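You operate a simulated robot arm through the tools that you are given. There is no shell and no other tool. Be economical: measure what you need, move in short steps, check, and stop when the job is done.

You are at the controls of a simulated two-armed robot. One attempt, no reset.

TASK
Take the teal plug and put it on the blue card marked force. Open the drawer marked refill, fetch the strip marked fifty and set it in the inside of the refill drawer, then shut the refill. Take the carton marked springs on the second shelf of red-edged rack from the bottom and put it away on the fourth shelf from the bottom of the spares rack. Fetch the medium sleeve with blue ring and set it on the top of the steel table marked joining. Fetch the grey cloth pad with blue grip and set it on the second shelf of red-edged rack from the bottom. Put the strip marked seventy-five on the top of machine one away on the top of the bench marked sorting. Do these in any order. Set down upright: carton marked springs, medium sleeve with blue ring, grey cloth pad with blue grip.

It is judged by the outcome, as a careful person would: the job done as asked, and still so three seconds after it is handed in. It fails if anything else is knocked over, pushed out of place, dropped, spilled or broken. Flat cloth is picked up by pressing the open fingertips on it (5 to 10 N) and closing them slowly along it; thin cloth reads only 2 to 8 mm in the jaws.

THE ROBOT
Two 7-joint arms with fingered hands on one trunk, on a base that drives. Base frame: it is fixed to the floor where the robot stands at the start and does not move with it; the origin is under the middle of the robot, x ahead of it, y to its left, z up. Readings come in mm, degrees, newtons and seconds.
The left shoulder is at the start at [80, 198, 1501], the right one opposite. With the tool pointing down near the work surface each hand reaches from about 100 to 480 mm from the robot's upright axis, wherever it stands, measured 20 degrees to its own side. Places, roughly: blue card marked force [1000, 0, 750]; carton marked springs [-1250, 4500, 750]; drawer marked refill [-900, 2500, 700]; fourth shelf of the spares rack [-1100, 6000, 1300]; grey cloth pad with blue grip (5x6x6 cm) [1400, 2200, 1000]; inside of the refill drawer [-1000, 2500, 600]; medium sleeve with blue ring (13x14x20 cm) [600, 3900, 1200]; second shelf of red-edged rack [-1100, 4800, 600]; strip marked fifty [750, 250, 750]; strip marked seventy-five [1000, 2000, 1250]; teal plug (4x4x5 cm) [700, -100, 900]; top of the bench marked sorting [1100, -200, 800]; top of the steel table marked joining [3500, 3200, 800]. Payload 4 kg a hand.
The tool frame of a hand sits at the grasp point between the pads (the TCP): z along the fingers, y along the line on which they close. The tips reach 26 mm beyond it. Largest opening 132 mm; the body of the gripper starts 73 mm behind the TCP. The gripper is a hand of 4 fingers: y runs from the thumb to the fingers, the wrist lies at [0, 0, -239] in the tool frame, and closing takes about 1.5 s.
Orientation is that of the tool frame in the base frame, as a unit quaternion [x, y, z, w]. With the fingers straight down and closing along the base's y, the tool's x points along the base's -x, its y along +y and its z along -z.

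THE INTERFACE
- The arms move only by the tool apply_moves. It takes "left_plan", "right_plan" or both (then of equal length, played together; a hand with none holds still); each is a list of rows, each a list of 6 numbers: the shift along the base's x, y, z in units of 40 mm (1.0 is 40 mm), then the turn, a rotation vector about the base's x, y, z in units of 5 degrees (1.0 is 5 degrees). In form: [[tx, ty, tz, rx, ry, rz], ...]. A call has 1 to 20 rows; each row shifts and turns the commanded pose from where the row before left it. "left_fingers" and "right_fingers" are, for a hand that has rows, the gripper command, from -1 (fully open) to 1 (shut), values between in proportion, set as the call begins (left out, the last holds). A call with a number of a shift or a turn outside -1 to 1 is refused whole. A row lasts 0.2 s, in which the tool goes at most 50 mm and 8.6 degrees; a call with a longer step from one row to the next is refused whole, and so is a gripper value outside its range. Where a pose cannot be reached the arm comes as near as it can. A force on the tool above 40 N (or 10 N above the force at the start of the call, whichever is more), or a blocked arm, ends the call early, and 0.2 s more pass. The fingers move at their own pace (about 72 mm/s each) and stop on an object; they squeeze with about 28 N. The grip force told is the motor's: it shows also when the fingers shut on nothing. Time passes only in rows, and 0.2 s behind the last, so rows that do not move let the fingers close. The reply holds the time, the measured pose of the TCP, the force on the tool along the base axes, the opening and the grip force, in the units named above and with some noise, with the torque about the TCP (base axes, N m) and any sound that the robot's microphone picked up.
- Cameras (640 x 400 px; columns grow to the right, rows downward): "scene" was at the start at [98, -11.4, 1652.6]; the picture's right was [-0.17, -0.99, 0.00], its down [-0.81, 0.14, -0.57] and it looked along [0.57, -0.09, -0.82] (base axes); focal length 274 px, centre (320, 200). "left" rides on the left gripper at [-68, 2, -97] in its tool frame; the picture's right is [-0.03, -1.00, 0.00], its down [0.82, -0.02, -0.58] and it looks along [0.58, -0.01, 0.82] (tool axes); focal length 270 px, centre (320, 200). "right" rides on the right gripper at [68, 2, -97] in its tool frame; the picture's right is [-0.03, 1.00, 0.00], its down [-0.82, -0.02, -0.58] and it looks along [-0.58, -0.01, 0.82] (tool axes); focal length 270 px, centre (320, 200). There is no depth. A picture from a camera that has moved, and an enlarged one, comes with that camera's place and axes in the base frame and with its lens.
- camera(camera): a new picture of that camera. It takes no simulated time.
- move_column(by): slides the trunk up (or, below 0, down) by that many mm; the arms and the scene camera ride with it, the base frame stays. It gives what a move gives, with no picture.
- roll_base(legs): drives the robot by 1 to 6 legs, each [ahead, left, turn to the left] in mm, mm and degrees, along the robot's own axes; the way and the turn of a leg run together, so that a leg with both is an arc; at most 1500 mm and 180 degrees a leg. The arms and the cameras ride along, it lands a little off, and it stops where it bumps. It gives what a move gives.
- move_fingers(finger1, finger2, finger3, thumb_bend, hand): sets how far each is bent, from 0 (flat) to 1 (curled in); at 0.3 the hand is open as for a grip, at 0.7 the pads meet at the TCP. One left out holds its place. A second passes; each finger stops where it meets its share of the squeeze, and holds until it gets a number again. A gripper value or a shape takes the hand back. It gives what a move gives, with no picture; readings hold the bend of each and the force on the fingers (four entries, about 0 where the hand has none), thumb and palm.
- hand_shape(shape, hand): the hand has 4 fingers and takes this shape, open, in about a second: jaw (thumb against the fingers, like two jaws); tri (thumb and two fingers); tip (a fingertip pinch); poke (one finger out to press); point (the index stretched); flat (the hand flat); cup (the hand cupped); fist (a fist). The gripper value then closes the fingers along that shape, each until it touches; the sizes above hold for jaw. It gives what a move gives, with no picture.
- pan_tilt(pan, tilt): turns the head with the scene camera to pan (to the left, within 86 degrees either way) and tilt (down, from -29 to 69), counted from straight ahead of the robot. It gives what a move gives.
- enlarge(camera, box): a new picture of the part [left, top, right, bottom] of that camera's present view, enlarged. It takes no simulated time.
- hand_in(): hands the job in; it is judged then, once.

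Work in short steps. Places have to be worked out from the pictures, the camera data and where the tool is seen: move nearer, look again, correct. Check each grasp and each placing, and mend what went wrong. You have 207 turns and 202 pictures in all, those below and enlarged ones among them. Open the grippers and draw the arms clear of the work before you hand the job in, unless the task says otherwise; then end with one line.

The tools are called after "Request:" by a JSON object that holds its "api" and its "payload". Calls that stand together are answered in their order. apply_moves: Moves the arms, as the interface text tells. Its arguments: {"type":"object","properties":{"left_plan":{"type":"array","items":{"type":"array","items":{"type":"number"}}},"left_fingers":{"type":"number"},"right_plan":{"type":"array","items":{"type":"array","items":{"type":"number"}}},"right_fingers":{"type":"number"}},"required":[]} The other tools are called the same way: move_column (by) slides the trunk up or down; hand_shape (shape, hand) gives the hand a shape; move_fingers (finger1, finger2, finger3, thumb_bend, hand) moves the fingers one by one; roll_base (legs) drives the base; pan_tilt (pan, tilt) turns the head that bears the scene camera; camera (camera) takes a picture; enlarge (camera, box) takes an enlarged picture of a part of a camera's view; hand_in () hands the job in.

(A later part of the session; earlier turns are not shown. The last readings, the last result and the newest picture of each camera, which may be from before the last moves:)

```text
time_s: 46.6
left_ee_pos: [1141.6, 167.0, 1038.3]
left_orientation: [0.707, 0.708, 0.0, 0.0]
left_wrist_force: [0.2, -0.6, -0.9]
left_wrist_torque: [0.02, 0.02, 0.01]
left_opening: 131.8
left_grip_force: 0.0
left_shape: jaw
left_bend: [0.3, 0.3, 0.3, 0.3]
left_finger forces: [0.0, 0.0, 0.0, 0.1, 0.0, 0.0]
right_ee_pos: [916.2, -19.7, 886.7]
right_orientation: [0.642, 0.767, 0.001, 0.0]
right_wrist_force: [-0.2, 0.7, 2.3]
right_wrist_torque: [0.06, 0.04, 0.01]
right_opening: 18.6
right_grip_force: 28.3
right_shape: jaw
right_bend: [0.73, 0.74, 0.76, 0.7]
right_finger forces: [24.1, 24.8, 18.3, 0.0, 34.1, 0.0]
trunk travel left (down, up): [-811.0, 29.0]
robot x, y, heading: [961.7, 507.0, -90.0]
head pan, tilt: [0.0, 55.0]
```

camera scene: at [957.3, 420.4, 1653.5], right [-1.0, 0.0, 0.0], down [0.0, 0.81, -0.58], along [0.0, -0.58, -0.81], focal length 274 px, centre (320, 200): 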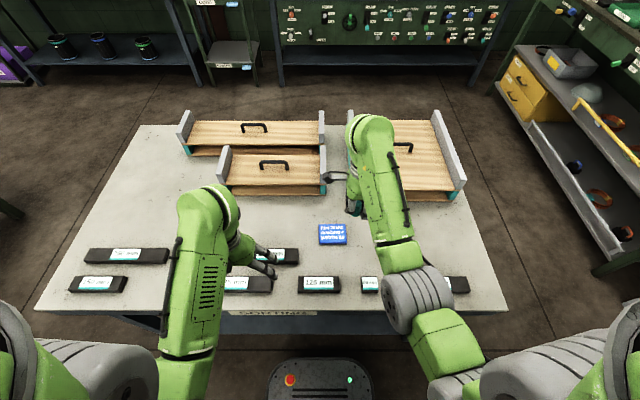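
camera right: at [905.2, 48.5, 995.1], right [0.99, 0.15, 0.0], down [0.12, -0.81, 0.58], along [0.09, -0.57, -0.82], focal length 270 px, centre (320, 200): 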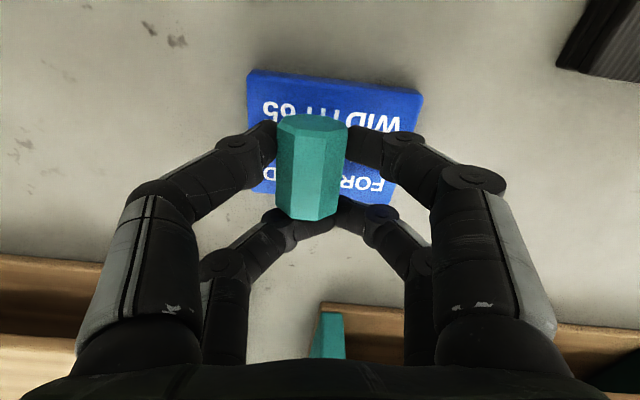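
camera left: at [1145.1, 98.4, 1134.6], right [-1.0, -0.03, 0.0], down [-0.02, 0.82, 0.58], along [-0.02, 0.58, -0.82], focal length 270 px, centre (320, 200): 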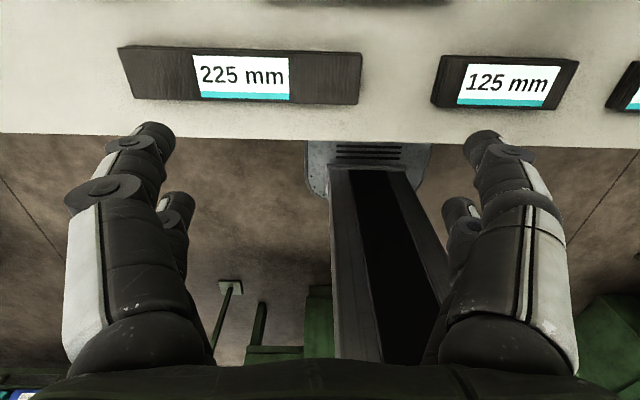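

Just near contact; I lower 2 mm more and then open moderately.

Request:
{"api": "apply_moves", "payload": {"right_plan": [[0, 0, -0.05, 0, 0, 0], [0, 0, 0, 0, 0, 0]]}}

Request:
{"api": "apply_moves", "payload": {"right_plan": [[0, 0, 0, 0, 0, 0], [0, 0, 0, 0, 0, 0], [0, 0, 0, 0, 0, 0], [0, 0, 0, 0, 0, 0], [0, 0, 0, 0, 0, 0]], "right_fingers": -0.3}}

Request:
{"api": "camera", "payload": {"camera": "right"}}

```text
time_s: 47.2
left_ee_pos: [1142.4, 167.4, 1036.9]
left_orientation: [0.707, 0.708, 0.0, 0.0]
left_wrist_force: [-0.3, 0.1, 0.7]
left_wrist_torque: [0.01, 0.03, -0.03]
left_opening: 132.2
left_grip_force: 0.0
left_shape: jaw
left_bend: [0.3, 0.3, 0.3, 0.3]
left_finger forces: [0.0, 0.0, 0.1, 0.0, 0.0, 0.0]
right_ee_pos: [915.8, -20.5, 885.3]
right_orientation: [0.642, 0.767, -0.001, 0.001]
right_wrist_force: [-0.3, -0.3, 10.9]
right_wrist_torque: [0.29, 0.13, -0.01]
right_opening: 18.8
right_grip_force: 27.6
right_shape: jaw
right_bend: [0.73, 0.74, 0.76, 0.7]
right_finger forces: [25.2, 24.7, 19.4, 0.1, 35.4, 0.0]
trunk travel left (down, up): [-811.0, 29.0]
robot x, y, heading: [960.9, 511.7, -89.9]
head pan, tilt: [0.0, 55.0]
```

```text
time_s: 48.4
left_ee_pos: [1143.0, 167.5, 1037.4]
left_orientation: [0.706, 0.708, 0.0, 0.0]
left_wrist_force: [-0.1, 0.1, -0.2]
left_wrist_torque: [-0.03, -0.02, 0.05]
left_opening: 131.9
left_grip_force: 0.0
left_shape: jaw
left_bend: [0.3, 0.3, 0.3, 0.3]
left_finger forces: [0.0, 0.0, 0.0, 0.0, 0.1, 0.1]
right_ee_pos: [915.2, -19.7, 884.1]
right_orientation: [0.642, 0.766, 0.0, 0.0]
right_wrist_force: [0.6, -0.5, -0.6]
right_wrist_torque: [0.05, -0.01, 0.03]
right_opening: 85.4
right_grip_force: 0.0
right_shape: jaw
right_bend: [0.7, 0.7, 0.7, 0.64]
right_finger forces: [0.0, 0.0, 0.0, 0.0, 0.0, 0.0]
trunk travel left (down, up): [-811.0, 29.0]
robot x, y, heading: [960.5, 509.3, -90.0]
head pan, tilt: [0.0, 55.0]
```

```text
174 pictures are left
camera right: at [905.0, 48.4, 980.4], right [0.99, 0.15, 0.0], down [0.12, -0.81, 0.58], along [0.09, -0.57, -0.82], focal length 270 px, centre (320, 200)
```

right: 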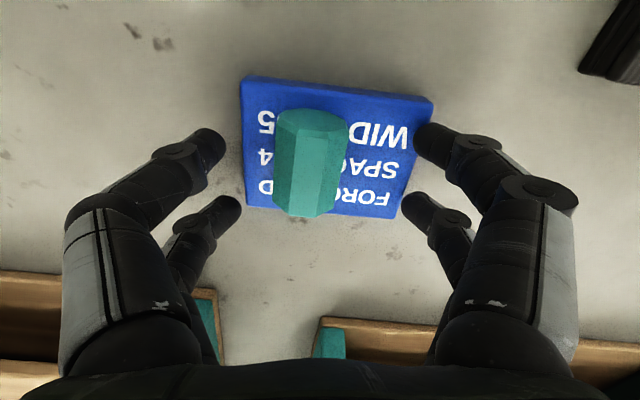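

The plug now rests on the card. I raise the hand straight up, then move above the fifty strip at about [830, 150] while turning to close along y.

Request:
{"api": "apply_moves", "payload": {"right_plan": [[0, 0, 0.5, 0, 0, 0], [0, 0, 0.8, 0, 0, 0], [0, 0, 0.8, 0, 0, 0], [-0.125, 0.25, 0.05, 0, 0, -1], [-0.125, 0.25, 0.05, 0, 0, -1], [-0.125, 0.25, 0.05, 0, 0, -1], [-0.125, 0.25, 0.05, 0, 0, -1], [-0.125, 0.25, 0.05, 0, 0, -1], [-0.125, 0.25, 0.05, 0, 0, -1], [-0.125, 0.25, 0.05, 0, 0, -1], [-0.125, 0.25, 0.05, 0, 0, -1], [-0.125, 0.25, 0.05, 0, 0, -1], [-0.125, 0.25, 0.05, 0, 0, -1], [-0.125, 0.25, 0.05, 0, 0, -1], [-0.125, 0.25, 0.05, 0, 0, -1], [-0.125, 0.25, 0.05, 0, 0, -1], [-0.125, 0.25, 0.05, 0, 0, -1], [-0.125, 0.25, 0.05, 0, 0, -1], [-0.125, 0.25, 0.05, 0, 0, -1], [-0.125, 0.25, 0.05, 0, 0, -1]]}}

Request:
{"api": "camera", "payload": {"camera": "right"}}

Request:
{"api": "camera", "payload": {"camera": "scene"}}

```text
time_s: 52.6
left_ee_pos: [1141.7, 167.9, 1037.7]
left_orientation: [0.706, 0.708, 0.0, 0.0]
left_wrist_force: [0.0, 0.3, 0.3]
left_wrist_torque: [0.02, 0.0, 0.0]
left_opening: 131.7
left_grip_force: 0.0
left_shape: jaw
left_bend: [0.3, 0.3, 0.3, 0.3]
left_finger forces: [0.1, 0.1, 0.0, 0.1, 0.0, 0.1]
right_ee_pos: [831.9, 150.6, 1002.7]
right_orientation: [0.991, 0.13, 0.0, 0.0]
right_wrist_force: [-0.1, 0.6, 0.6]
right_wrist_torque: [0.02, 0.01, 0.03]
right_opening: 85.5
right_grip_force: 0.0
right_shape: jaw
right_bend: [0.7, 0.7, 0.7, 0.64]
right_finger forces: [0.2, 0.1, 0.0, 0.0, 0.0, 0.0]
trunk travel left (down, up): [-811.0, 29.0]
robot x, y, heading: [961.2, 508.4, -89.9]
head pan, tilt: [0.0, 55.0]
```

```text
173 pictures are left
camera right: at [897.3, 167.9, 1099.2], right [0.23, -0.97, 0.0], down [-0.79, -0.19, 0.58], along [-0.56, -0.14, -0.82], focal length 270 px, centre (320, 200)
```

right: 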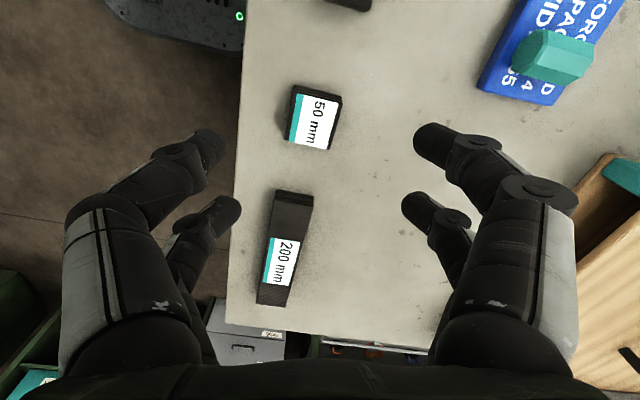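

```text
172 pictures are left
camera scene: at [956.9, 407.9, 1652.7], right [-1.0, 0.0, 0.0], down [0.0, 0.82, -0.57], along [0.0, -0.57, -0.82], focal length 274 px, centre (320, 200)
```

scene: 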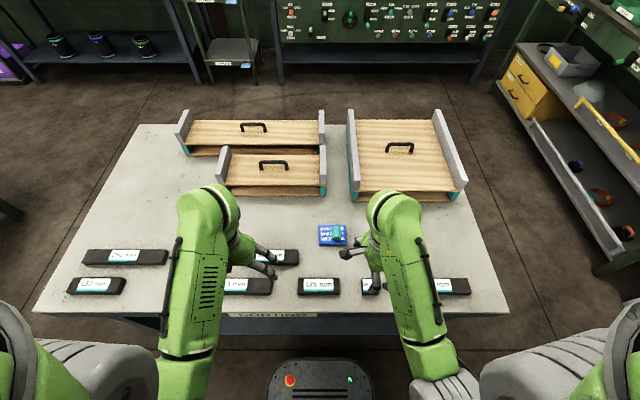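

The plug sits on the card. The fifty strip is at [821, 150]; I finish turning 15°, align and lower to z≈871.

Request:
{"api": "apply_moves", "payload": {"right_plan": [[-0.09, 0, -0.4, 0, 0, -1], [-0.09, 0, -0.4, 0, 0, -1], [-0.09, 0, -0.4, 0, 0, -1], [0, 0, -0.4, 0, 0, 0], [0, 0, -0.4, 0, 0, 0], [0, 0, 0, 0, 0, 0]]}}

Request:
{"api": "camera", "payload": {"camera": "right"}}

```text
time_s: 54.0
left_ee_pos: [1142.9, 166.7, 1037.7]
left_orientation: [0.706, 0.709, 0.0, 0.0]
left_wrist_force: [0.0, -0.1, 0.9]
left_wrist_torque: [0.04, 0.01, -0.04]
left_opening: 132.1
left_grip_force: 0.1
left_shape: jaw
left_bend: [0.3, 0.3, 0.3, 0.3]
left_finger forces: [0.1, 0.1, 0.1, 0.0, 0.1, 0.0]
right_ee_pos: [819.8, 149.6, 922.3]
right_orientation: [1.0, 0.001, 0.0, 0.0]
right_wrist_force: [0.3, -0.1, 0.5]
right_wrist_torque: [0.01, 0.03, 0.03]
right_opening: 85.7
right_grip_force: 0.1
right_shape: jaw
right_bend: [0.7, 0.7, 0.7, 0.64]
right_finger forces: [0.0, 0.0, 0.0, 0.0, 0.1, 0.0]
trunk travel left (down, up): [-811.0, 29.0]
robot x, y, heading: [958.4, 507.7, -89.9]
head pan, tilt: [0.0, 55.0]
```

```text
171 pictures are left
camera right: at [888.6, 149.7, 1018.9], right [-0.02, -1.0, 0.0], down [-0.82, 0.02, 0.58], along [-0.58, 0.01, -0.82], focal length 270 px, centre (320, 200)
```

right: 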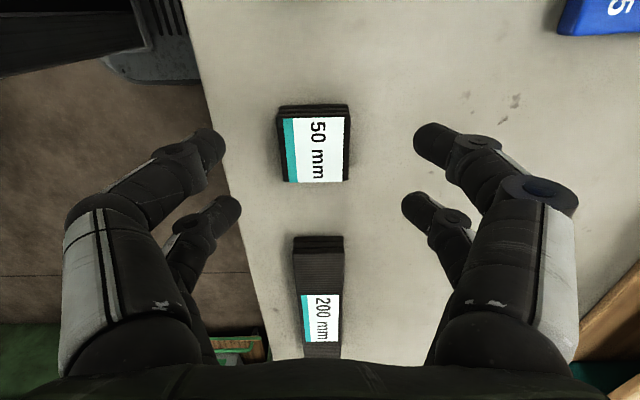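

Well aligned. I lower to 871 and close.

Request:
{"api": "apply_moves", "payload": {"right_plan": [[0, 0.08, -0.43, 0, 0, 0], [0, 0, -0.43, 0, 0, 0], [0, 0, -0.41, 0, 0, 0], [0, 0, 0, 0, 0, 0]]}}

Request:
{"api": "apply_moves", "payload": {"right_plan": [[0, 0, 0, 0, 0, 0], [0, 0, 0, 0, 0, 0], [0, 0, 0, 0, 0, 0], [0, 0, 0, 0, 0, 0], [0, 0, 0, 0, 0, 0], [0, 0, 0, 0, 0, 0], [0, 0, 0, 0, 0, 0]], "right_fingers": 1}}

Request:
{"api": "camera", "payload": {"camera": "right"}}

```text
time_s: 55.0
left_ee_pos: [1141.2, 166.0, 1037.8]
left_orientation: [0.706, 0.708, 0.0, 0.0]
left_wrist_force: [0.3, 0.3, 0.2]
left_wrist_torque: [0.02, 0.03, -0.01]
left_opening: 131.9
left_grip_force: 0.0
left_shape: jaw
left_bend: [0.3, 0.3, 0.3, 0.3]
left_finger forces: [0.0, 0.0, 0.1, 0.0, 0.1, 0.1]
right_ee_pos: [821.1, 153.1, 871.4]
right_orientation: [1.0, 0.001, 0.0, 0.0]
right_wrist_force: [-0.5, 0.0, -0.4]
right_wrist_torque: [-0.01, 0.0, 0.02]
right_opening: 85.7
right_grip_force: 0.0
right_shape: jaw
right_bend: [0.7, 0.7, 0.7, 0.64]
right_finger forces: [0.0, 0.1, 0.0, 0.1, 0.0, 0.1]
trunk travel left (down, up): [-811.0, 29.0]
robot x, y, heading: [959.5, 509.9, -89.7]
head pan, tilt: [0.0, 55.0]
```

```text
time_s: 56.6
left_ee_pos: [1141.4, 166.7, 1037.3]
left_orientation: [0.707, 0.707, 0.001, 0.0]
left_wrist_force: [0.2, -0.4, 0.0]
left_wrist_torque: [-0.05, -0.01, 0.01]
left_opening: 131.8
left_grip_force: 0.0
left_shape: jaw
left_bend: [0.3, 0.3, 0.3, 0.3]
left_finger forces: [0.0, 0.1, 0.1, 0.0, 0.0, 0.0]
right_ee_pos: [821.1, 152.9, 871.4]
right_orientation: [1.0, 0.001, 0.0, 0.0]
right_wrist_force: [-0.7, 0.6, 0.4]
right_wrist_torque: [-0.02, 0.01, 0.0]
right_opening: 38.4
right_grip_force: 27.9
right_shape: jaw
right_bend: [0.74, 0.74, 0.74, 0.7]
right_finger forces: [25.4, 25.6, 25.3, 0.0, 25.5, 0.0]
trunk travel left (down, up): [-811.0, 29.0]
robot x, y, heading: [961.1, 509.5, -90.0]
head pan, tilt: [0.0, 55.0]
```

```text
170 pictures are left
camera right: at [888.3, 152.6, 968.0], right [-0.02, -1.0, 0.0], down [-0.82, 0.02, 0.58], along [-0.58, 0.01, -0.82], focal length 270 px, centre (320, 200)
```

right: 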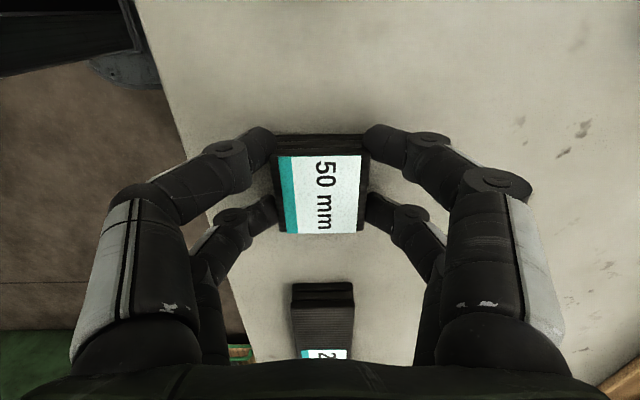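

Firm hold on the fifty strip (38 mm). I lift it to z≈1090 and back off, turning to face machine one.

Request:
{"api": "apply_moves", "payload": {"right_plan": [[0, 0, 0.8, 0, 0, 0], [0, 0, 0.9, 0, 0, 0], [0, 0, 0.9, 0, 0, 0], [0, 0, 0.9, 0, 0, 0], [0, 0, 0.9, 0, 0, 0], [0, 0, 0.9, 0, 0, 0]]}}

Request:
{"api": "roll_base", "payload": {"legs": [[-340, 0, 0], [0, 0, 180]]}}

Request:
{"api": "pan_tilt", "payload": {"pan": 0, "tilt": 25}}

Request:
{"api": "camera", "payload": {"camera": "scene"}}

```text
time_s: 58.0
left_ee_pos: [1142.4, 168.1, 1038.6]
left_orientation: [0.707, 0.707, 0.0, 0.0]
left_wrist_force: [0.4, 0.1, -0.3]
left_wrist_torque: [0.0, -0.02, 0.01]
left_opening: 131.9
left_grip_force: 0.1
left_shape: jaw
left_bend: [0.3, 0.3, 0.3, 0.3]
left_finger forces: [0.1, 0.0, 0.1, 0.0, 0.0, 0.0]
right_ee_pos: [819.9, 154.6, 1073.8]
right_orientation: [1.0, 0.001, 0.0, 0.001]
right_wrist_force: [0.5, 0.5, -0.9]
right_wrist_torque: [-0.01, -0.01, 0.01]
right_opening: 38.3
right_grip_force: 27.9
right_shape: jaw
right_bend: [0.74, 0.74, 0.74, 0.7]
right_finger forces: [25.5, 25.6, 25.4, 0.1, 25.5, 0.1]
right hand out of reach, approached as far as the arm can: row 6
trunk travel left (down, up): [-811.0, 29.0]
robot x, y, heading: [958.2, 508.0, -89.8]
head pan, tilt: [0.0, 55.0]
```

```text
time_s: 67.6
left_ee_pos: [775.4, 1189.3, 1037.8]
left_orientation: [0.709, -0.705, 0.0, 0.001]
left_wrist_force: [-0.3, -1.0, 0.6]
left_wrist_torque: [-0.02, -0.01, 0.01]
left_opening: 132.0
left_grip_force: 0.1
left_shape: jaw
left_bend: [0.3, 0.3, 0.3, 0.3]
left_finger forces: [0.0, 0.1, 0.0, 0.0, 0.1, 0.0]
right_ee_pos: [1097.8, 1204.4, 1073.8]
right_orientation: [-0.003, 1.0, 0.002, -0.001]
right_wrist_force: [1.0, -0.5, 0.1]
right_wrist_torque: [-0.01, 0.01, -0.01]
right_opening: 35.3
right_grip_force: 27.8
right_shape: jaw
right_bend: [0.74, 0.74, 0.73, 0.7]
right_finger forces: [24.1, 26.1, 28.4, 0.1, 38.3, 0.1]
trunk travel left (down, up): [-811.0, 29.0]
robot x, y, heading: [959.1, 850.7, 90.3]
head pan, tilt: [0.0, 55.0]
```

```text
time_s: 68.5
left_ee_pos: [773.9, 1189.5, 1036.8]
left_orientation: [0.709, -0.705, 0.0, 0.001]
left_wrist_force: [-0.2, 0.3, -0.9]
left_wrist_torque: [-0.01, -0.03, 0.0]
left_opening: 132.1
left_grip_force: 0.1
left_shape: jaw
left_bend: [0.3, 0.3, 0.3, 0.3]
left_finger forces: [0.0, 0.0, 0.0, 0.0, 0.0, 0.0]
right_ee_pos: [1097.6, 1204.6, 1074.2]
right_orientation: [-0.003, 1.0, 0.002, 0.0]
right_wrist_force: [-0.4, -0.3, -0.2]
right_wrist_torque: [0.0, 0.0, 0.02]
right_opening: 35.5
right_grip_force: 27.4
right_shape: jaw
right_bend: [0.74, 0.74, 0.73, 0.7]
right_finger forces: [24.1, 26.1, 28.5, 0.0, 38.4, 0.0]
trunk travel left (down, up): [-811.0, 29.0]
robot x, y, heading: [958.8, 846.0, 90.3]
head pan, tilt: [0.0, 25.0]
```

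```text
169 pictures are left
camera scene: at [955.2, 971.6, 1696.6], right [1.0, 0.01, 0.0], down [0.0, -0.42, -0.91], along [-0.01, 0.91, -0.42], focal length 274 px, centre (320, 200)
```

scene: 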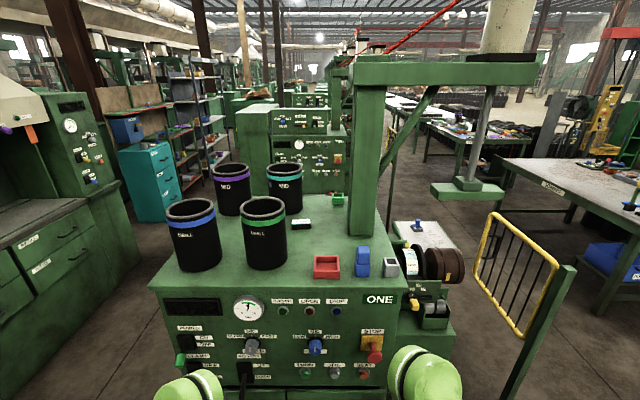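

The right opening changed from 38 to 35 mm while turning; I check the strip in the hand and zoom on the machine top.

Request:
{"api": "camera", "payload": {"camera": "right"}}

Request:
{"api": "enlarge", "payload": {"camera": "scene", "box": [160, 150, 420, 312]}}

```text
168 pictures are left
camera right: at [1028.9, 1206.1, 1170.8], right [0.02, 1.0, 0.0], down [0.82, -0.02, 0.58], along [0.58, -0.01, -0.82], focal length 270 px, centre (320, 200)
```

right: 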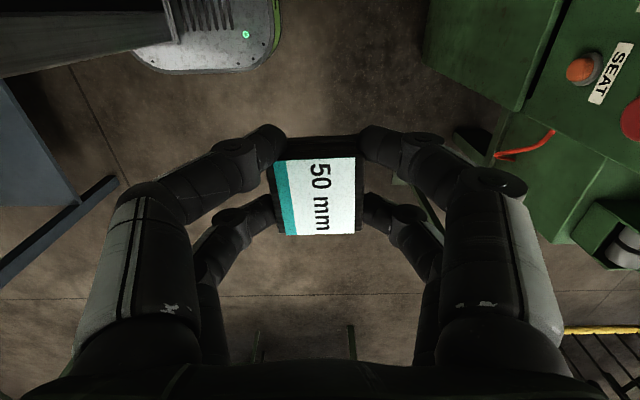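

```text
2.46 times, centred on (290, 231) of scene
camera zoom: at [955.2, 971.6, 1696.6], right [1.0, 0.01, 0.0], down [0.0, -0.42, -0.91], along [-0.01, 0.91, -0.42], focal length 675 px, centre (394, 124)
```

zoom: 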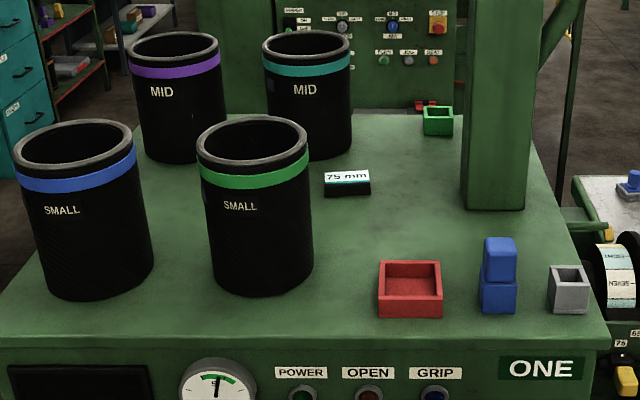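

The strip is held fine. I look down to learn the arm posture (elbow positions) before reaching over the machine.

Request:
{"api": "pan_tilt", "payload": {"pan": 25, "tilt": 65}}

Request:
{"api": "camera", "payload": {"camera": "scene"}}

```text
time_s: 69.6
left_ee_pos: [774.7, 1189.9, 1038.3]
left_orientation: [0.709, -0.705, 0.0, 0.0]
left_wrist_force: [-0.3, -0.7, -0.7]
left_wrist_torque: [0.03, -0.01, 0.02]
left_opening: 131.9
left_grip_force: 0.1
left_shape: jaw
left_bend: [0.3, 0.3, 0.3, 0.3]
left_finger forces: [0.1, 0.0, 0.0, 0.0, 0.0, 0.1]
right_ee_pos: [1098.7, 1204.4, 1074.7]
right_orientation: [-0.004, 1.0, 0.002, -0.001]
right_wrist_force: [-0.5, -0.5, 0.1]
right_wrist_torque: [0.01, -0.01, 0.01]
right_opening: 35.4
right_grip_force: 28.1
right_shape: jaw
right_bend: [0.74, 0.74, 0.73, 0.7]
right_finger forces: [24.1, 26.2, 28.4, 0.0, 38.3, 0.1]
trunk travel left (down, up): [-811.0, 29.0]
robot x, y, heading: [958.5, 845.4, 90.3]
head pan, tilt: [25.0, 65.0]
```

```text
166 pictures are left
camera scene: at [929.9, 934.4, 1641.1], right [0.9, 0.43, 0.0], down [0.39, -0.82, -0.42], along [-0.18, 0.38, -0.91], focal length 274 px, centre (320, 200)
```

scene: 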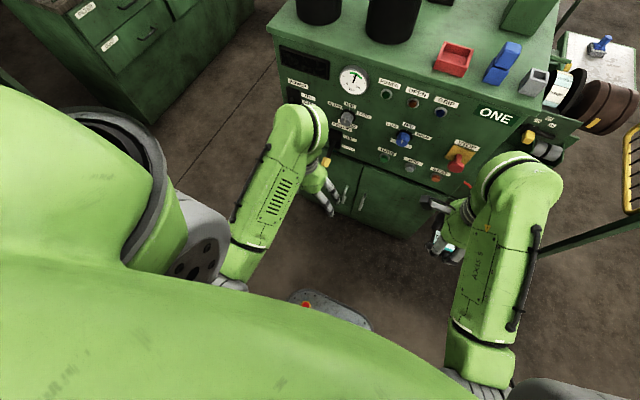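

Machine top is at z≈1130, the 75 strip at about [866, 1931], tall jars left of it. I raise and pitch the left hand forward 25° first, then drive to a spot from which the arm reaches from the right side of the jars.

Request:
{"api": "apply_moves", "payload": {"left_plan": [[-0.375, 0.41, 0.72, 0.625, 0, 0], [-0.375, 0.41, 0.72, 0.625, 0, 0], [-0.375, 0.41, 0.72, 0.625, 0, 0], [-0.375, 0.41, 0.72, 0.625, 0, 0], [-0.375, 0.41, 0.72, 0.625, 0, 0], [-0.375, 0.41, 0.72, 0.625, 0, 0], [-0.375, 0.41, 0.72, 0.625, 0, 0], [-0.375, 0.41, 0.72, 0.625, 0, 0]]}}

Request:
{"api": "roll_base", "payload": {"legs": [[0, -272, 0], [200, 0, 0]]}}

Request:
{"api": "camera", "payload": {"camera": "scene"}}

Request:
{"api": "camera", "payload": {"camera": "left"}}

```text
time_s: 71.4
left_ee_pos: [663.8, 1334.7, 1226.9]
left_orientation: [0.694, -0.687, -0.154, -0.153]
left_wrist_force: [0.6, 0.3, 0.1]
left_wrist_torque: [-0.01, -0.01, -0.03]
left_opening: 131.9
left_grip_force: 0.2
left_shape: jaw
left_bend: [0.3, 0.3, 0.3, 0.3]
left_finger forces: [0.0, 0.1, 0.1, 0.0, 0.0, 0.0]
left hand out of reach, approached as far as the arm can: row 4, 5, 6, 7, 8
right_ee_pos: [1096.6, 1204.8, 1073.4]
right_orientation: [-0.003, 1.0, 0.001, -0.001]
right_wrist_force: [0.2, 0.2, -0.4]
right_wrist_torque: [0.0, -0.01, -0.01]
right_opening: 35.0
right_grip_force: 27.9
right_shape: jaw
right_bend: [0.74, 0.74, 0.73, 0.7]
right_finger forces: [24.1, 26.1, 28.6, 0.0, 37.9, 0.1]
trunk travel left (down, up): [-811.0, 29.0]
robot x, y, heading: [961.7, 848.7, 90.3]
head pan, tilt: [25.0, 65.0]
```

```text
time_s: 74.5
left_ee_pos: [935.1, 1529.0, 1228.5]
left_orientation: [0.692, -0.688, -0.154, -0.156]
left_wrist_force: [0.6, -0.5, 0.0]
left_wrist_torque: [0.04, -0.04, 0.0]
left_opening: 132.1
left_grip_force: 0.1
left_shape: jaw
left_bend: [0.3, 0.3, 0.3, 0.3]
left_finger forces: [0.0, 0.0, 0.0, 0.0, 0.0, 0.0]
right_ee_pos: [1366.9, 1401.5, 1076.4]
right_orientation: [-0.002, 1.0, 0.005, 0.0]
right_wrist_force: [-0.1, -0.3, -0.3]
right_wrist_torque: [0.05, 0.06, 0.01]
right_opening: 35.3
right_grip_force: 28.2
right_shape: jaw
right_bend: [0.74, 0.74, 0.73, 0.7]
right_finger forces: [24.1, 26.1, 28.5, 0.1, 37.9, 0.0]
trunk travel left (down, up): [-811.0, 29.0]
robot x, y, heading: [1228.6, 1049.8, 90.3]
head pan, tilt: [25.0, 65.0]
```

```text
165 pictures are left
camera scene: at [1199.6, 1128.4, 1641.4], right [0.9, 0.43, 0.0], down [0.39, -0.82, -0.43], along [-0.18, 0.39, -0.9], focal length 274 px, centre (320, 200)
```

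scene: 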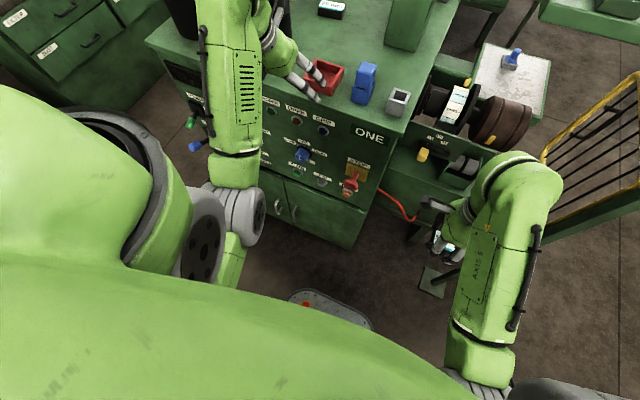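

```text
164 pictures are left
camera left: at [934.3, 1549.9, 1345.6], right [1.0, 0.03, 0.01], down [0.03, -0.98, 0.17], along [0.02, -0.17, -0.98], focal length 270 px, centre (320, 200)
```

left: 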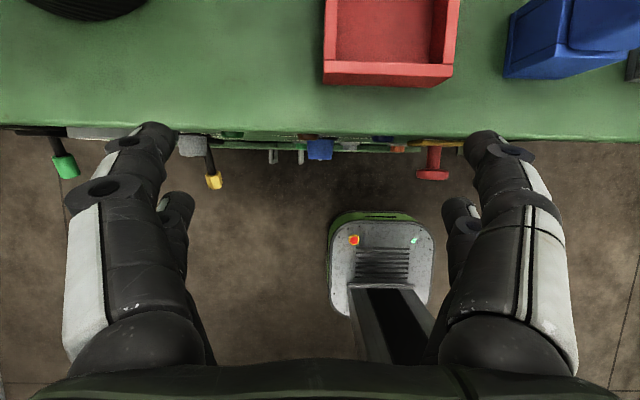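

The strip re-computed: [860, 1934]. I lift the left hand a bit and shift right to pass the jar, then drive 80 mm nearer.

Request:
{"api": "apply_moves", "payload": {"left_plan": [[0.3, 0.5, 0.3, 0, 0, 0], [0.3, 0.5, 0.3, 0, 0, 0]], "left_fingers": -0.5}}

Request:
{"api": "roll_base", "payload": {"legs": [[80, 0, 0]]}}

Request:
{"api": "camera", "payload": {"camera": "left"}}

```text
time_s: 75.1
left_ee_pos: [960.6, 1575.1, 1250.4]
left_orientation: [0.692, -0.688, -0.154, -0.154]
left_wrist_force: [0.1, -0.4, 0.2]
left_wrist_torque: [0.05, 0.0, -0.02]
left_opening: 99.5
left_grip_force: 0.0
left_shape: jaw
left_bend: [0.63, 0.63, 0.63, 0.51]
left_finger forces: [0.0, 0.1, 0.1, 0.0, 0.0, 0.0]
right_ee_pos: [1367.5, 1404.8, 1072.7]
right_orientation: [-0.003, 1.0, 0.003, 0.0]
right_wrist_force: [0.3, 0.2, -0.9]
right_wrist_torque: [-0.02, 0.02, 0.0]
right_opening: 34.9
right_grip_force: 27.6
right_shape: jaw
right_bend: [0.74, 0.74, 0.73, 0.7]
right_finger forces: [24.1, 26.1, 28.6, 0.1, 37.9, 0.0]
trunk travel left (down, up): [-811.0, 29.0]
robot x, y, heading: [1229.0, 1048.4, 90.2]
head pan, tilt: [25.0, 65.0]
```

```text
time_s: 76.2
left_ee_pos: [958.7, 1642.6, 1256.0]
left_orientation: [0.692, -0.686, -0.158, -0.158]
left_wrist_force: [-0.2, -0.3, 0.3]
left_wrist_torque: [0.03, 0.03, 0.0]
left_opening: 99.3
left_grip_force: 0.0
left_shape: jaw
left_bend: [0.63, 0.63, 0.63, 0.51]
left_finger forces: [0.1, 0.1, 0.1, 0.0, 0.0, 0.0]
right_ee_pos: [1367.6, 1474.1, 1077.4]
right_orientation: [-0.003, 1.0, 0.007, -0.001]
right_wrist_force: [-0.3, -1.6, 0.4]
right_wrist_torque: [0.07, -0.03, 0.04]
right_opening: 35.4
right_grip_force: 28.3
right_shape: jaw
right_bend: [0.74, 0.74, 0.73, 0.7]
right_finger forces: [24.1, 26.1, 28.5, 0.0, 37.8, 0.1]
trunk travel left (down, up): [-811.0, 29.0]
robot x, y, heading: [1225.1, 1128.4, 90.1]
head pan, tilt: [25.0, 65.0]
```

```text
163 pictures are left
camera left: at [957.7, 1661.4, 1372.7], right [1.0, 0.03, 0.01], down [0.03, -0.99, 0.17], along [0.02, -0.17, -0.99], focal length 270 px, centre (320, 200)
```

left: 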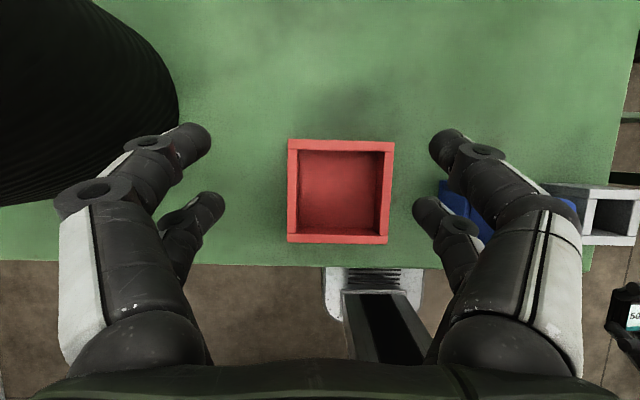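

Clear of the jar by ~50 mm. I raise 25 mm and go forward to y≈1840.

Request:
{"api": "apply_moves", "payload": {"left_plan": [[0, 0, 0.6, 0, 0, 0], [0, 0.6, 0, 0, 0, 0], [0, 0.6, 0, 0, 0, 0], [0, 0.6, 0, 0, 0, 0], [0, 0.6, 0, 0, 0, 0], [0, 0.6, 0, 0, 0, 0], [0, 0.6, 0, 0, 0, 0], [0, 0.6, 0, 0, 0, 0], [0, 0.6, 0, 0, 0, 0]]}}

Request:
{"api": "camera", "payload": {"camera": "left"}}

Request:
{"api": "camera", "payload": {"camera": "scene"}}

```text
time_s: 78.2
left_ee_pos: [955.8, 1851.5, 1267.4]
left_orientation: [0.693, -0.688, -0.153, -0.155]
left_wrist_force: [-0.5, -0.3, 0.2]
left_wrist_torque: [-0.04, 0.01, 0.0]
left_opening: 99.4
left_grip_force: 0.1
left_shape: jaw
left_bend: [0.63, 0.63, 0.63, 0.51]
left_finger forces: [0.1, 0.0, 0.1, 0.0, 0.1, 0.0]
left hand out of reach, approached as far as the arm can: row 1
right_ee_pos: [1367.8, 1482.8, 1073.3]
right_orientation: [-0.003, 1.0, 0.002, -0.001]
right_wrist_force: [0.3, 0.2, 0.6]
right_wrist_torque: [0.03, 0.04, 0.0]
right_opening: 35.3
right_grip_force: 28.1
right_shape: jaw
right_bend: [0.74, 0.74, 0.73, 0.7]
right_finger forces: [24.1, 26.1, 28.5, 0.0, 37.7, 0.0]
trunk travel left (down, up): [-811.0, 29.0]
robot x, y, heading: [1229.1, 1125.9, 90.4]
head pan, tilt: [25.0, 65.0]
```

```text
162 pictures are left
camera left: at [953.4, 1872.3, 1383.5], right [1.0, 0.03, 0.01], down [0.03, -0.98, 0.18], along [0.02, -0.18, -0.98], focal length 270 px, centre (320, 200)
```

left: 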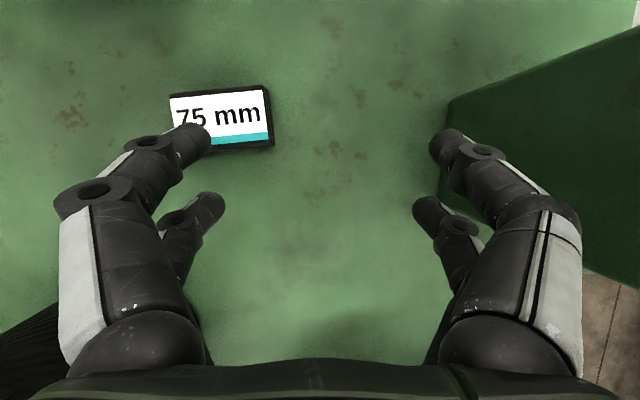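

```text
161 pictures are left
camera scene: at [1199.5, 1214.1, 1641.0], right [0.9, 0.43, 0.0], down [0.39, -0.82, -0.42], along [-0.18, 0.38, -0.91], focal length 274 px, centre (320, 200)
```

scene: 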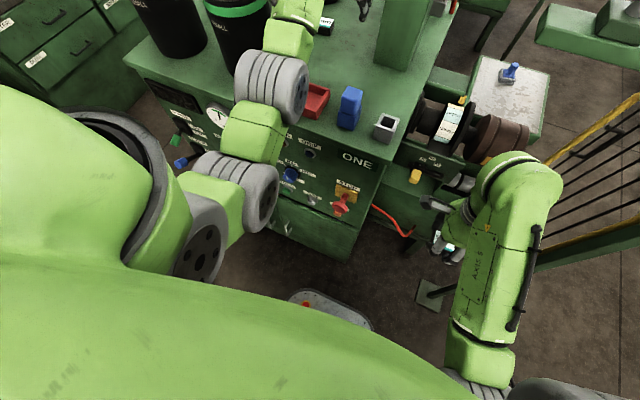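

Close-up puts the strip at about [872, 1899]. To keep the forearm clear of the green-ringed jar I back up a little, shift the base 120 mm right, and re-approach.

Request:
{"api": "roll_base", "payload": {"legs": [[-100, 0, 0], [0, -120, 0]]}}

Request:
{"api": "apply_moves", "payload": {"left_plan": [[-0.7, 0, 0, 0, 0, 0], [-0.7, 0, 0, 0, 0, 0], [-0.7, 0, 0, 0, 0, 0], [-0.7, 0, 0, 0, 0, 0], [-0.2, 0, 0, 0, 0, 0]]}}

Request:
{"api": "roll_base", "payload": {"legs": [[100, 0, 0]]}}

Request:
{"api": "camera", "payload": {"camera": "left"}}

Request:
{"api": "camera", "payload": {"camera": "scene"}}

```text
time_s: 80.2
left_ee_pos: [1065.5, 1749.7, 1265.9]
left_orientation: [0.693, -0.687, -0.152, -0.156]
left_wrist_force: [-0.7, 0.9, 0.0]
left_wrist_torque: [0.02, -0.11, -0.03]
left_opening: 99.2
left_grip_force: 0.1
left_shape: jaw
left_bend: [0.63, 0.63, 0.63, 0.51]
left_finger forces: [0.0, 0.0, 0.0, 0.1, 0.1, 0.0]
right_ee_pos: [1478.8, 1382.6, 1074.7]
right_orientation: [-0.003, 1.0, 0.002, 0.003]
right_wrist_force: [0.1, -0.4, -0.5]
right_wrist_torque: [0.02, -0.03, 0.0]
right_opening: 35.2
right_grip_force: 27.7
right_shape: jaw
right_bend: [0.74, 0.74, 0.73, 0.7]
right_finger forces: [24.1, 26.2, 28.5, 0.0, 37.5, 0.1]
trunk travel left (down, up): [-811.0, 29.0]
robot x, y, heading: [1346.8, 1028.8, 90.5]
head pan, tilt: [25.0, 65.0]
```

```text
time_s: 81.4
left_ee_pos: [950.8, 1750.2, 1266.4]
left_orientation: [0.693, -0.687, -0.153, -0.154]
left_wrist_force: [-0.8, 0.3, 0.0]
left_wrist_torque: [0.01, -0.01, -0.01]
left_opening: 99.0
left_grip_force: 0.0
left_shape: jaw
left_bend: [0.63, 0.63, 0.63, 0.51]
left_finger forces: [0.0, 0.1, 0.1, 0.1, 0.0, 0.0]
right_ee_pos: [1484.3, 1383.8, 1074.1]
right_orientation: [-0.003, 1.0, 0.002, 0.001]
right_wrist_force: [0.0, 0.6, 0.3]
right_wrist_torque: [-0.01, 0.02, 0.0]
right_opening: 35.5
right_grip_force: 27.6
right_shape: jaw
right_bend: [0.74, 0.74, 0.73, 0.7]
right_finger forces: [24.1, 26.0, 28.5, 0.0, 37.6, 0.0]
trunk travel left (down, up): [-811.0, 29.0]
robot x, y, heading: [1347.3, 1029.1, 90.3]
head pan, tilt: [25.0, 65.0]
```

```text
time_s: 82.5
left_ee_pos: [952.9, 1840.3, 1274.2]
left_orientation: [0.692, -0.687, -0.157, -0.157]
left_wrist_force: [-0.7, -0.8, 0.4]
left_wrist_torque: [0.05, 0.01, 0.0]
left_opening: 99.3
left_grip_force: 0.2
left_shape: jaw
left_bend: [0.63, 0.63, 0.63, 0.51]
left_finger forces: [0.0, 0.1, 0.0, 0.0, 0.1, 0.0]
right_ee_pos: [1484.7, 1475.2, 1075.9]
right_orientation: [-0.004, 1.0, 0.006, -0.002]
right_wrist_force: [0.5, -0.9, 0.9]
right_wrist_torque: [0.05, 0.03, -0.01]
right_opening: 35.2
right_grip_force: 28.0
right_shape: jaw
right_bend: [0.74, 0.74, 0.73, 0.7]
right_finger forces: [24.1, 26.1, 28.4, 0.0, 37.4, 0.1]
trunk travel left (down, up): [-811.0, 29.0]
robot x, y, heading: [1342.3, 1128.7, 90.3]
head pan, tilt: [25.0, 65.0]
```

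```text
160 pictures are left
camera left: at [950.5, 1858.9, 1391.8], right [1.0, 0.03, 0.01], down [0.03, -0.99, 0.17], along [0.02, -0.17, -0.99], focal length 270 px, centre (320, 200)
```

left: 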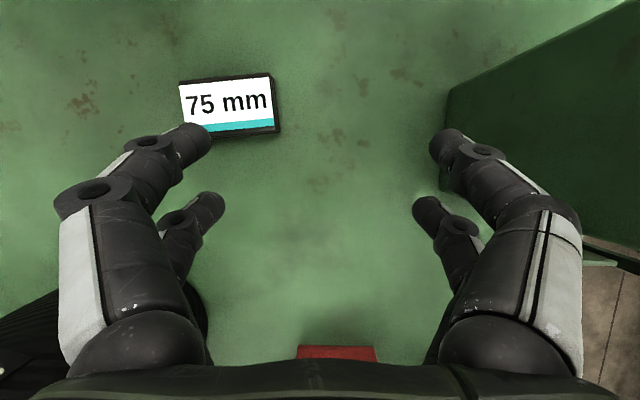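

```text
159 pictures are left
camera scene: at [1318.3, 1199.9, 1641.8], right [0.9, 0.43, 0.0], down [0.39, -0.82, -0.43], along [-0.18, 0.39, -0.9], focal length 274 px, centre (320, 200)
```

scene: 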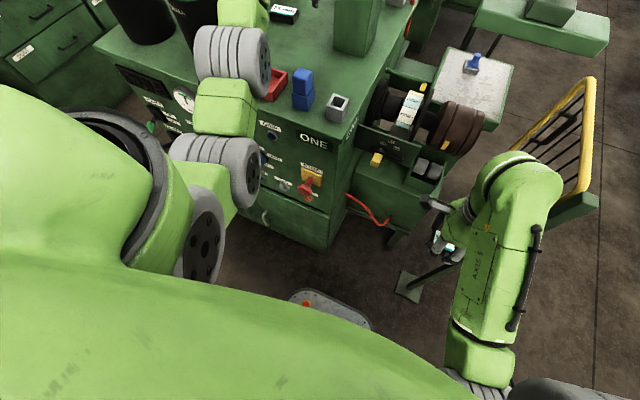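

The strip is at [875, 1898]. I move over it, then lower to z≈1180 and check.

Request:
{"api": "apply_moves", "payload": {"left_plan": [[-0.5, 0.3, 0, 0, 0, 0], [-0.5, 0.3, 0, 0, 0, 0], [-0.5, 0.3, 0, 0, 0, 0], [-0.48, 0.3, 0, 0, 0, 0], [0, 0, -0.5, 0, 0, 0], [0, 0, -0.5, 0, 0, 0], [0, 0, -0.5, 0, 0, 0], [0, 0, -0.5, 0, 0, 0]]}}

Request:
{"api": "camera", "payload": {"camera": "left"}}

```text
time_s: 84.3
left_ee_pos: [883.3, 1891.6, 1189.0]
left_orientation: [0.693, -0.687, -0.154, -0.153]
left_wrist_force: [0.1, 0.6, -1.1]
left_wrist_torque: [-0.01, -0.01, -0.03]
left_opening: 99.4
left_grip_force: 0.0
left_shape: jaw
left_bend: [0.63, 0.63, 0.63, 0.51]
left_finger forces: [0.0, 0.0, 0.0, 0.1, 0.0, 0.1]
left hand out of reach, approached as far as the arm can: row 4
right_ee_pos: [1485.2, 1483.5, 1073.8]
right_orientation: [-0.004, 1.0, 0.002, 0.0]
right_wrist_force: [0.4, 0.7, 0.1]
right_wrist_torque: [0.03, -0.04, 0.01]
right_opening: 35.1
right_grip_force: 27.7
right_shape: jaw
right_bend: [0.74, 0.74, 0.73, 0.7]
right_finger forces: [24.1, 26.1, 28.6, 0.0, 36.7, 0.1]
trunk travel left (down, up): [-811.0, 29.0]
robot x, y, heading: [1345.4, 1125.2, 90.6]
head pan, tilt: [25.0, 65.0]
```

```text
158 pictures are left
camera left: at [880.6, 1912.4, 1305.4], right [1.0, 0.03, 0.01], down [0.03, -0.98, 0.17], along [0.02, -0.17, -0.98], focal length 270 px, centre (320, 200)
```

left: 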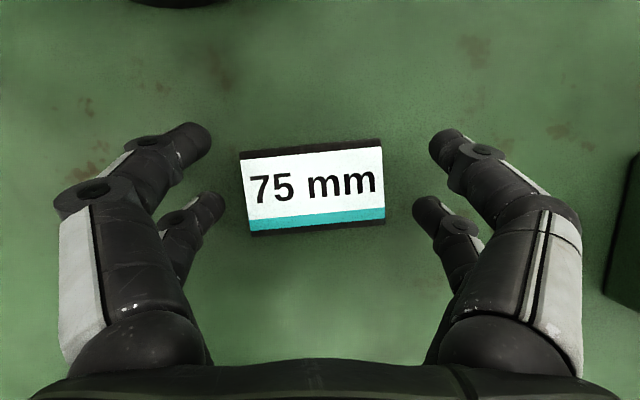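

Strip nicely between the fingers. I lower 24 mm and close.

Request:
{"api": "apply_moves", "payload": {"left_plan": [[-0.05, -0.08, -0.3, 0, 0, 0], [0, 0, -0.3, 0, 0, 0], [0, 0, 0, 0, 0, 0]]}}

Request:
{"api": "apply_moves", "payload": {"left_plan": [[0, 0, 0, 0, 0, 0], [0, 0, 0, 0, 0, 0], [0, 0, 0, 0, 0, 0], [0, 0, 0, 0, 0, 0], [0, 0, 0, 0, 0, 0], [0, 0, 0, 0, 0, 0]], "left_fingers": 1}}

Request:
{"api": "camera", "payload": {"camera": "left"}}

```text
time_s: 85.0
left_ee_pos: [878.2, 1891.1, 1182.0]
left_orientation: [0.689, -0.686, -0.169, -0.161]
left_wrist_force: [1.9, -5.4, 16.3]
left_wrist_torque: [-0.36, -0.21, -0.11]
left_opening: 99.0
left_grip_force: 0.0
left_shape: jaw
left_bend: [0.63, 0.65, 0.63, 0.51]
left_finger forces: [0.0, 7.3, 9.1, 0.1, 0.0, 0.0]
right_ee_pos: [1486.1, 1481.0, 1074.4]
right_orientation: [-0.004, 1.0, 0.002, 0.0]
right_wrist_force: [-0.8, -0.6, -0.3]
right_wrist_torque: [-0.01, -0.01, 0.01]
right_opening: 35.0
right_grip_force: 28.3
right_shape: jaw
right_bend: [0.74, 0.74, 0.73, 0.7]
right_finger forces: [24.1, 26.0, 28.5, 0.0, 36.7, 0.1]
trunk travel left (down, up): [-811.0, 29.0]
robot x, y, heading: [1348.1, 1128.6, 90.4]
head pan, tilt: [25.0, 65.0]
stopped in row 3 (left hand): the force on the tool passed its limit at 41 N (the readings are from after the stop); the commanded pose is now the measured one
```

```text
time_s: 86.4
left_ee_pos: [882.8, 1890.9, 1183.5]
left_orientation: [0.689, -0.686, -0.169, -0.16]
left_wrist_force: [6.5, 8.5, 27.3]
left_wrist_torque: [0.62, -1.05, 0.15]
left_opening: 44.3
left_grip_force: 28.4
left_shape: jaw
left_bend: [0.75, 0.72, 0.74, 0.7]
left_finger forces: [20.6, 32.7, 33.6, 0.1, 38.2, 0.0]
right_ee_pos: [1489.8, 1480.6, 1074.6]
right_orientation: [-0.002, 1.0, 0.004, -0.003]
right_wrist_force: [0.3, -0.7, -0.1]
right_wrist_torque: [-0.01, -0.01, 0.02]
right_opening: 35.3
right_grip_force: 27.5
right_shape: jaw
right_bend: [0.74, 0.74, 0.73, 0.7]
right_finger forces: [24.1, 26.0, 28.6, 0.0, 36.7, 0.0]
trunk travel left (down, up): [-811.0, 29.0]
robot x, y, heading: [1346.9, 1129.4, 90.0]
head pan, tilt: [25.0, 65.0]
```

```text
157 pictures are left
camera left: at [883.5, 1908.3, 1301.3], right [1.0, 0.03, 0.0], down [0.03, -0.99, 0.15], along [0.0, -0.15, -0.99], focal length 270 px, centre (320, 200)
```

left: 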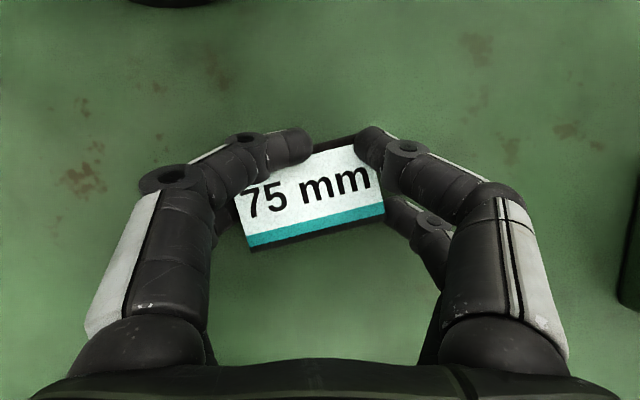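

The machine top is higher than thought (~1148) and the grip is skewed. I open, rise a bit and look again.

Request:
{"api": "apply_moves", "payload": {"left_plan": [[0, 0, 0, 0, 0, 0], [0, 0, 0, 0, 0, 0], [0, 0, 0, 0, 0, 0], [0, 0, 0, 0, 0, 0], [0, 0, 0.6, 0, 0, 0], [0, 0, 0.6, 0, 0, 0]], "left_fingers": -0.6}}

Request:
{"api": "camera", "payload": {"camera": "left"}}

```text
time_s: 87.8
left_ee_pos: [879.9, 1892.3, 1222.6]
left_orientation: [0.691, -0.687, -0.162, -0.157]
left_wrist_force: [0.7, -0.4, -0.2]
left_wrist_torque: [0.01, -0.02, 0.0]
left_opening: 105.4
left_grip_force: 0.0
left_shape: jaw
left_bend: [0.59, 0.59, 0.59, 0.44]
left_finger forces: [0.1, 0.0, 0.1, 0.0, 0.0, 0.1]
right_ee_pos: [1485.3, 1482.9, 1074.1]
right_orientation: [-0.004, 1.0, 0.001, -0.002]
right_wrist_force: [-0.6, 0.3, -0.7]
right_wrist_torque: [-0.01, 0.01, 0.01]
right_opening: 35.2
right_grip_force: 27.9
right_shape: jaw
right_bend: [0.74, 0.74, 0.73, 0.7]
right_finger forces: [24.1, 26.1, 28.5, 0.0, 36.7, 0.0]
trunk travel left (down, up): [-811.0, 29.0]
robot x, y, heading: [1346.9, 1127.3, 90.6]
head pan, tilt: [25.0, 65.0]
```

```text
156 pictures are left
camera left: at [879.5, 1910.8, 1339.8], right [1.0, 0.03, 0.01], down [0.03, -0.99, 0.16], along [0.01, -0.16, -0.99], focal length 270 px, centre (320, 200)
```

left: 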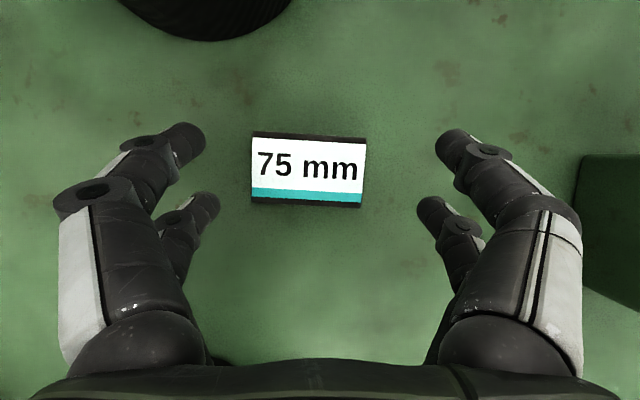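

I'll reduce the hand's pitch to 10° for an even grip; for reach I first retract the hand 60 mm and drive 70 mm ahead.

Request:
{"api": "apply_moves", "payload": {"left_plan": [[0, -0.6, 0.2, 0, 0, 0], [0, -0.6, 0.2, 0, 0, 0], [0, -0.6, 0.1, 0, 0, 0]]}}

Request:
{"api": "roll_base", "payload": {"legs": [[70, 0, 0]]}}

Request:
{"api": "apply_moves", "payload": {"left_plan": [[0, 0.05, -0.15, -0.75, 0, 0], [0, 0.05, -0.15, -0.75, 0, 0], [0, 0.05, -0.15, -0.75, 0, 0], [0, 0.05, -0.15, -0.75, 0, 0]]}}

Request:
{"api": "camera", "payload": {"camera": "left"}}

Request:
{"api": "camera", "payload": {"camera": "scene"}}

```text
time_s: 88.6
left_ee_pos: [878.6, 1818.8, 1245.7]
left_orientation: [0.691, -0.686, -0.165, -0.159]
left_wrist_force: [1.1, -0.8, 0.4]
left_wrist_torque: [0.02, 0.0, 0.0]
left_opening: 105.4
left_grip_force: 0.1
left_shape: jaw
left_bend: [0.59, 0.59, 0.59, 0.44]
left_finger forces: [0.0, 0.0, 0.1, 0.1, 0.0, 0.0]
right_ee_pos: [1484.1, 1482.6, 1073.9]
right_orientation: [-0.004, 1.0, 0.002, -0.001]
right_wrist_force: [0.8, -0.2, -0.4]
right_wrist_torque: [-0.04, 0.01, 0.02]
right_opening: 35.2
right_grip_force: 28.4
right_shape: jaw
right_bend: [0.74, 0.74, 0.73, 0.7]
right_finger forces: [24.0, 26.1, 28.5, 0.1, 36.6, 0.1]
trunk travel left (down, up): [-811.0, 29.0]
robot x, y, heading: [1348.7, 1130.4, 90.2]
head pan, tilt: [25.0, 65.0]
```

```text
time_s: 89.6
left_ee_pos: [877.3, 1876.0, 1253.5]
left_orientation: [0.69, -0.685, -0.169, -0.163]
left_wrist_force: [-0.1, -0.5, 0.5]
left_wrist_torque: [0.08, 0.0, 0.02]
left_opening: 105.3
left_grip_force: 0.1
left_shape: jaw
left_bend: [0.59, 0.59, 0.59, 0.44]
left_finger forces: [0.0, 0.0, 0.0, 0.1, 0.1, 0.1]
right_ee_pos: [1484.7, 1541.5, 1078.3]
right_orientation: [-0.003, 1.0, 0.007, -0.001]
right_wrist_force: [-0.8, -0.9, 0.1]
right_wrist_torque: [0.09, 0.0, -0.01]
right_opening: 35.1
right_grip_force: 28.1
right_shape: jaw
right_bend: [0.74, 0.74, 0.73, 0.7]
right_finger forces: [24.1, 26.1, 28.5, 0.0, 36.5, 0.0]
trunk travel left (down, up): [-811.0, 29.0]
robot x, y, heading: [1348.4, 1197.2, 90.8]
head pan, tilt: [25.0, 65.0]
```

```text
time_s: 90.6
left_ee_pos: [876.9, 1899.3, 1218.4]
left_orientation: [0.706, -0.701, -0.073, -0.066]
left_wrist_force: [-0.1, 0.2, 0.2]
left_wrist_torque: [-0.06, 0.0, 0.01]
left_opening: 105.5
left_grip_force: 0.1
left_shape: jaw
left_bend: [0.59, 0.59, 0.59, 0.44]
left_finger forces: [0.1, 0.0, 0.0, 0.0, 0.0, 0.0]
right_ee_pos: [1483.9, 1553.7, 1072.3]
right_orientation: [-0.003, 1.0, 0.0, 0.0]
right_wrist_force: [1.0, 0.7, -1.3]
right_wrist_torque: [-0.04, -0.02, 0.0]
right_opening: 35.4
right_grip_force: 28.4
right_shape: jaw
right_bend: [0.74, 0.74, 0.73, 0.7]
right_finger forces: [24.1, 26.0, 28.5, 0.0, 36.2, 0.0]
trunk travel left (down, up): [-811.0, 29.0]
robot x, y, heading: [1348.0, 1197.0, 90.5]
head pan, tilt: [25.0, 65.0]
```

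```text
155 pictures are left
camera left: at [877.4, 1947.7, 1326.8], right [1.0, 0.03, 0.0], down [0.03, -0.91, 0.41], along [0.01, -0.41, -0.91], focal length 270 px, centre (320, 200)
```

left: 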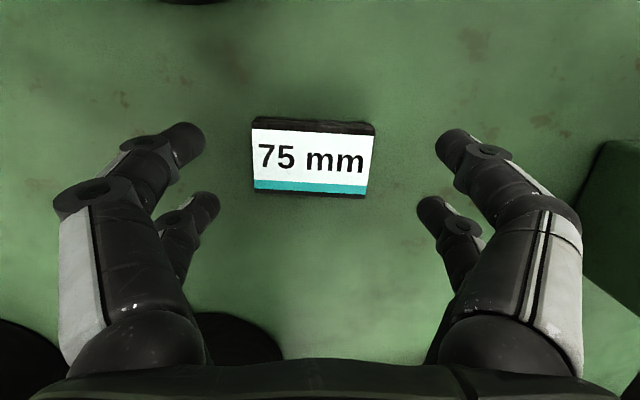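

```text
154 pictures are left
camera scene: at [1317.0, 1286.4, 1640.7], right [0.9, 0.43, 0.0], down [0.39, -0.82, -0.42], along [-0.18, 0.38, -0.91], focal length 274 px, centre (320, 200)
```

scene: 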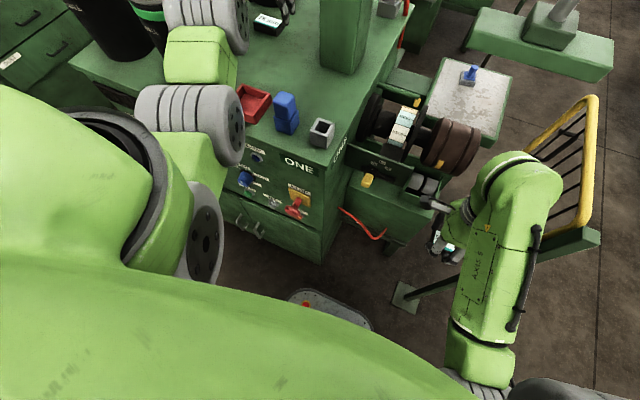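

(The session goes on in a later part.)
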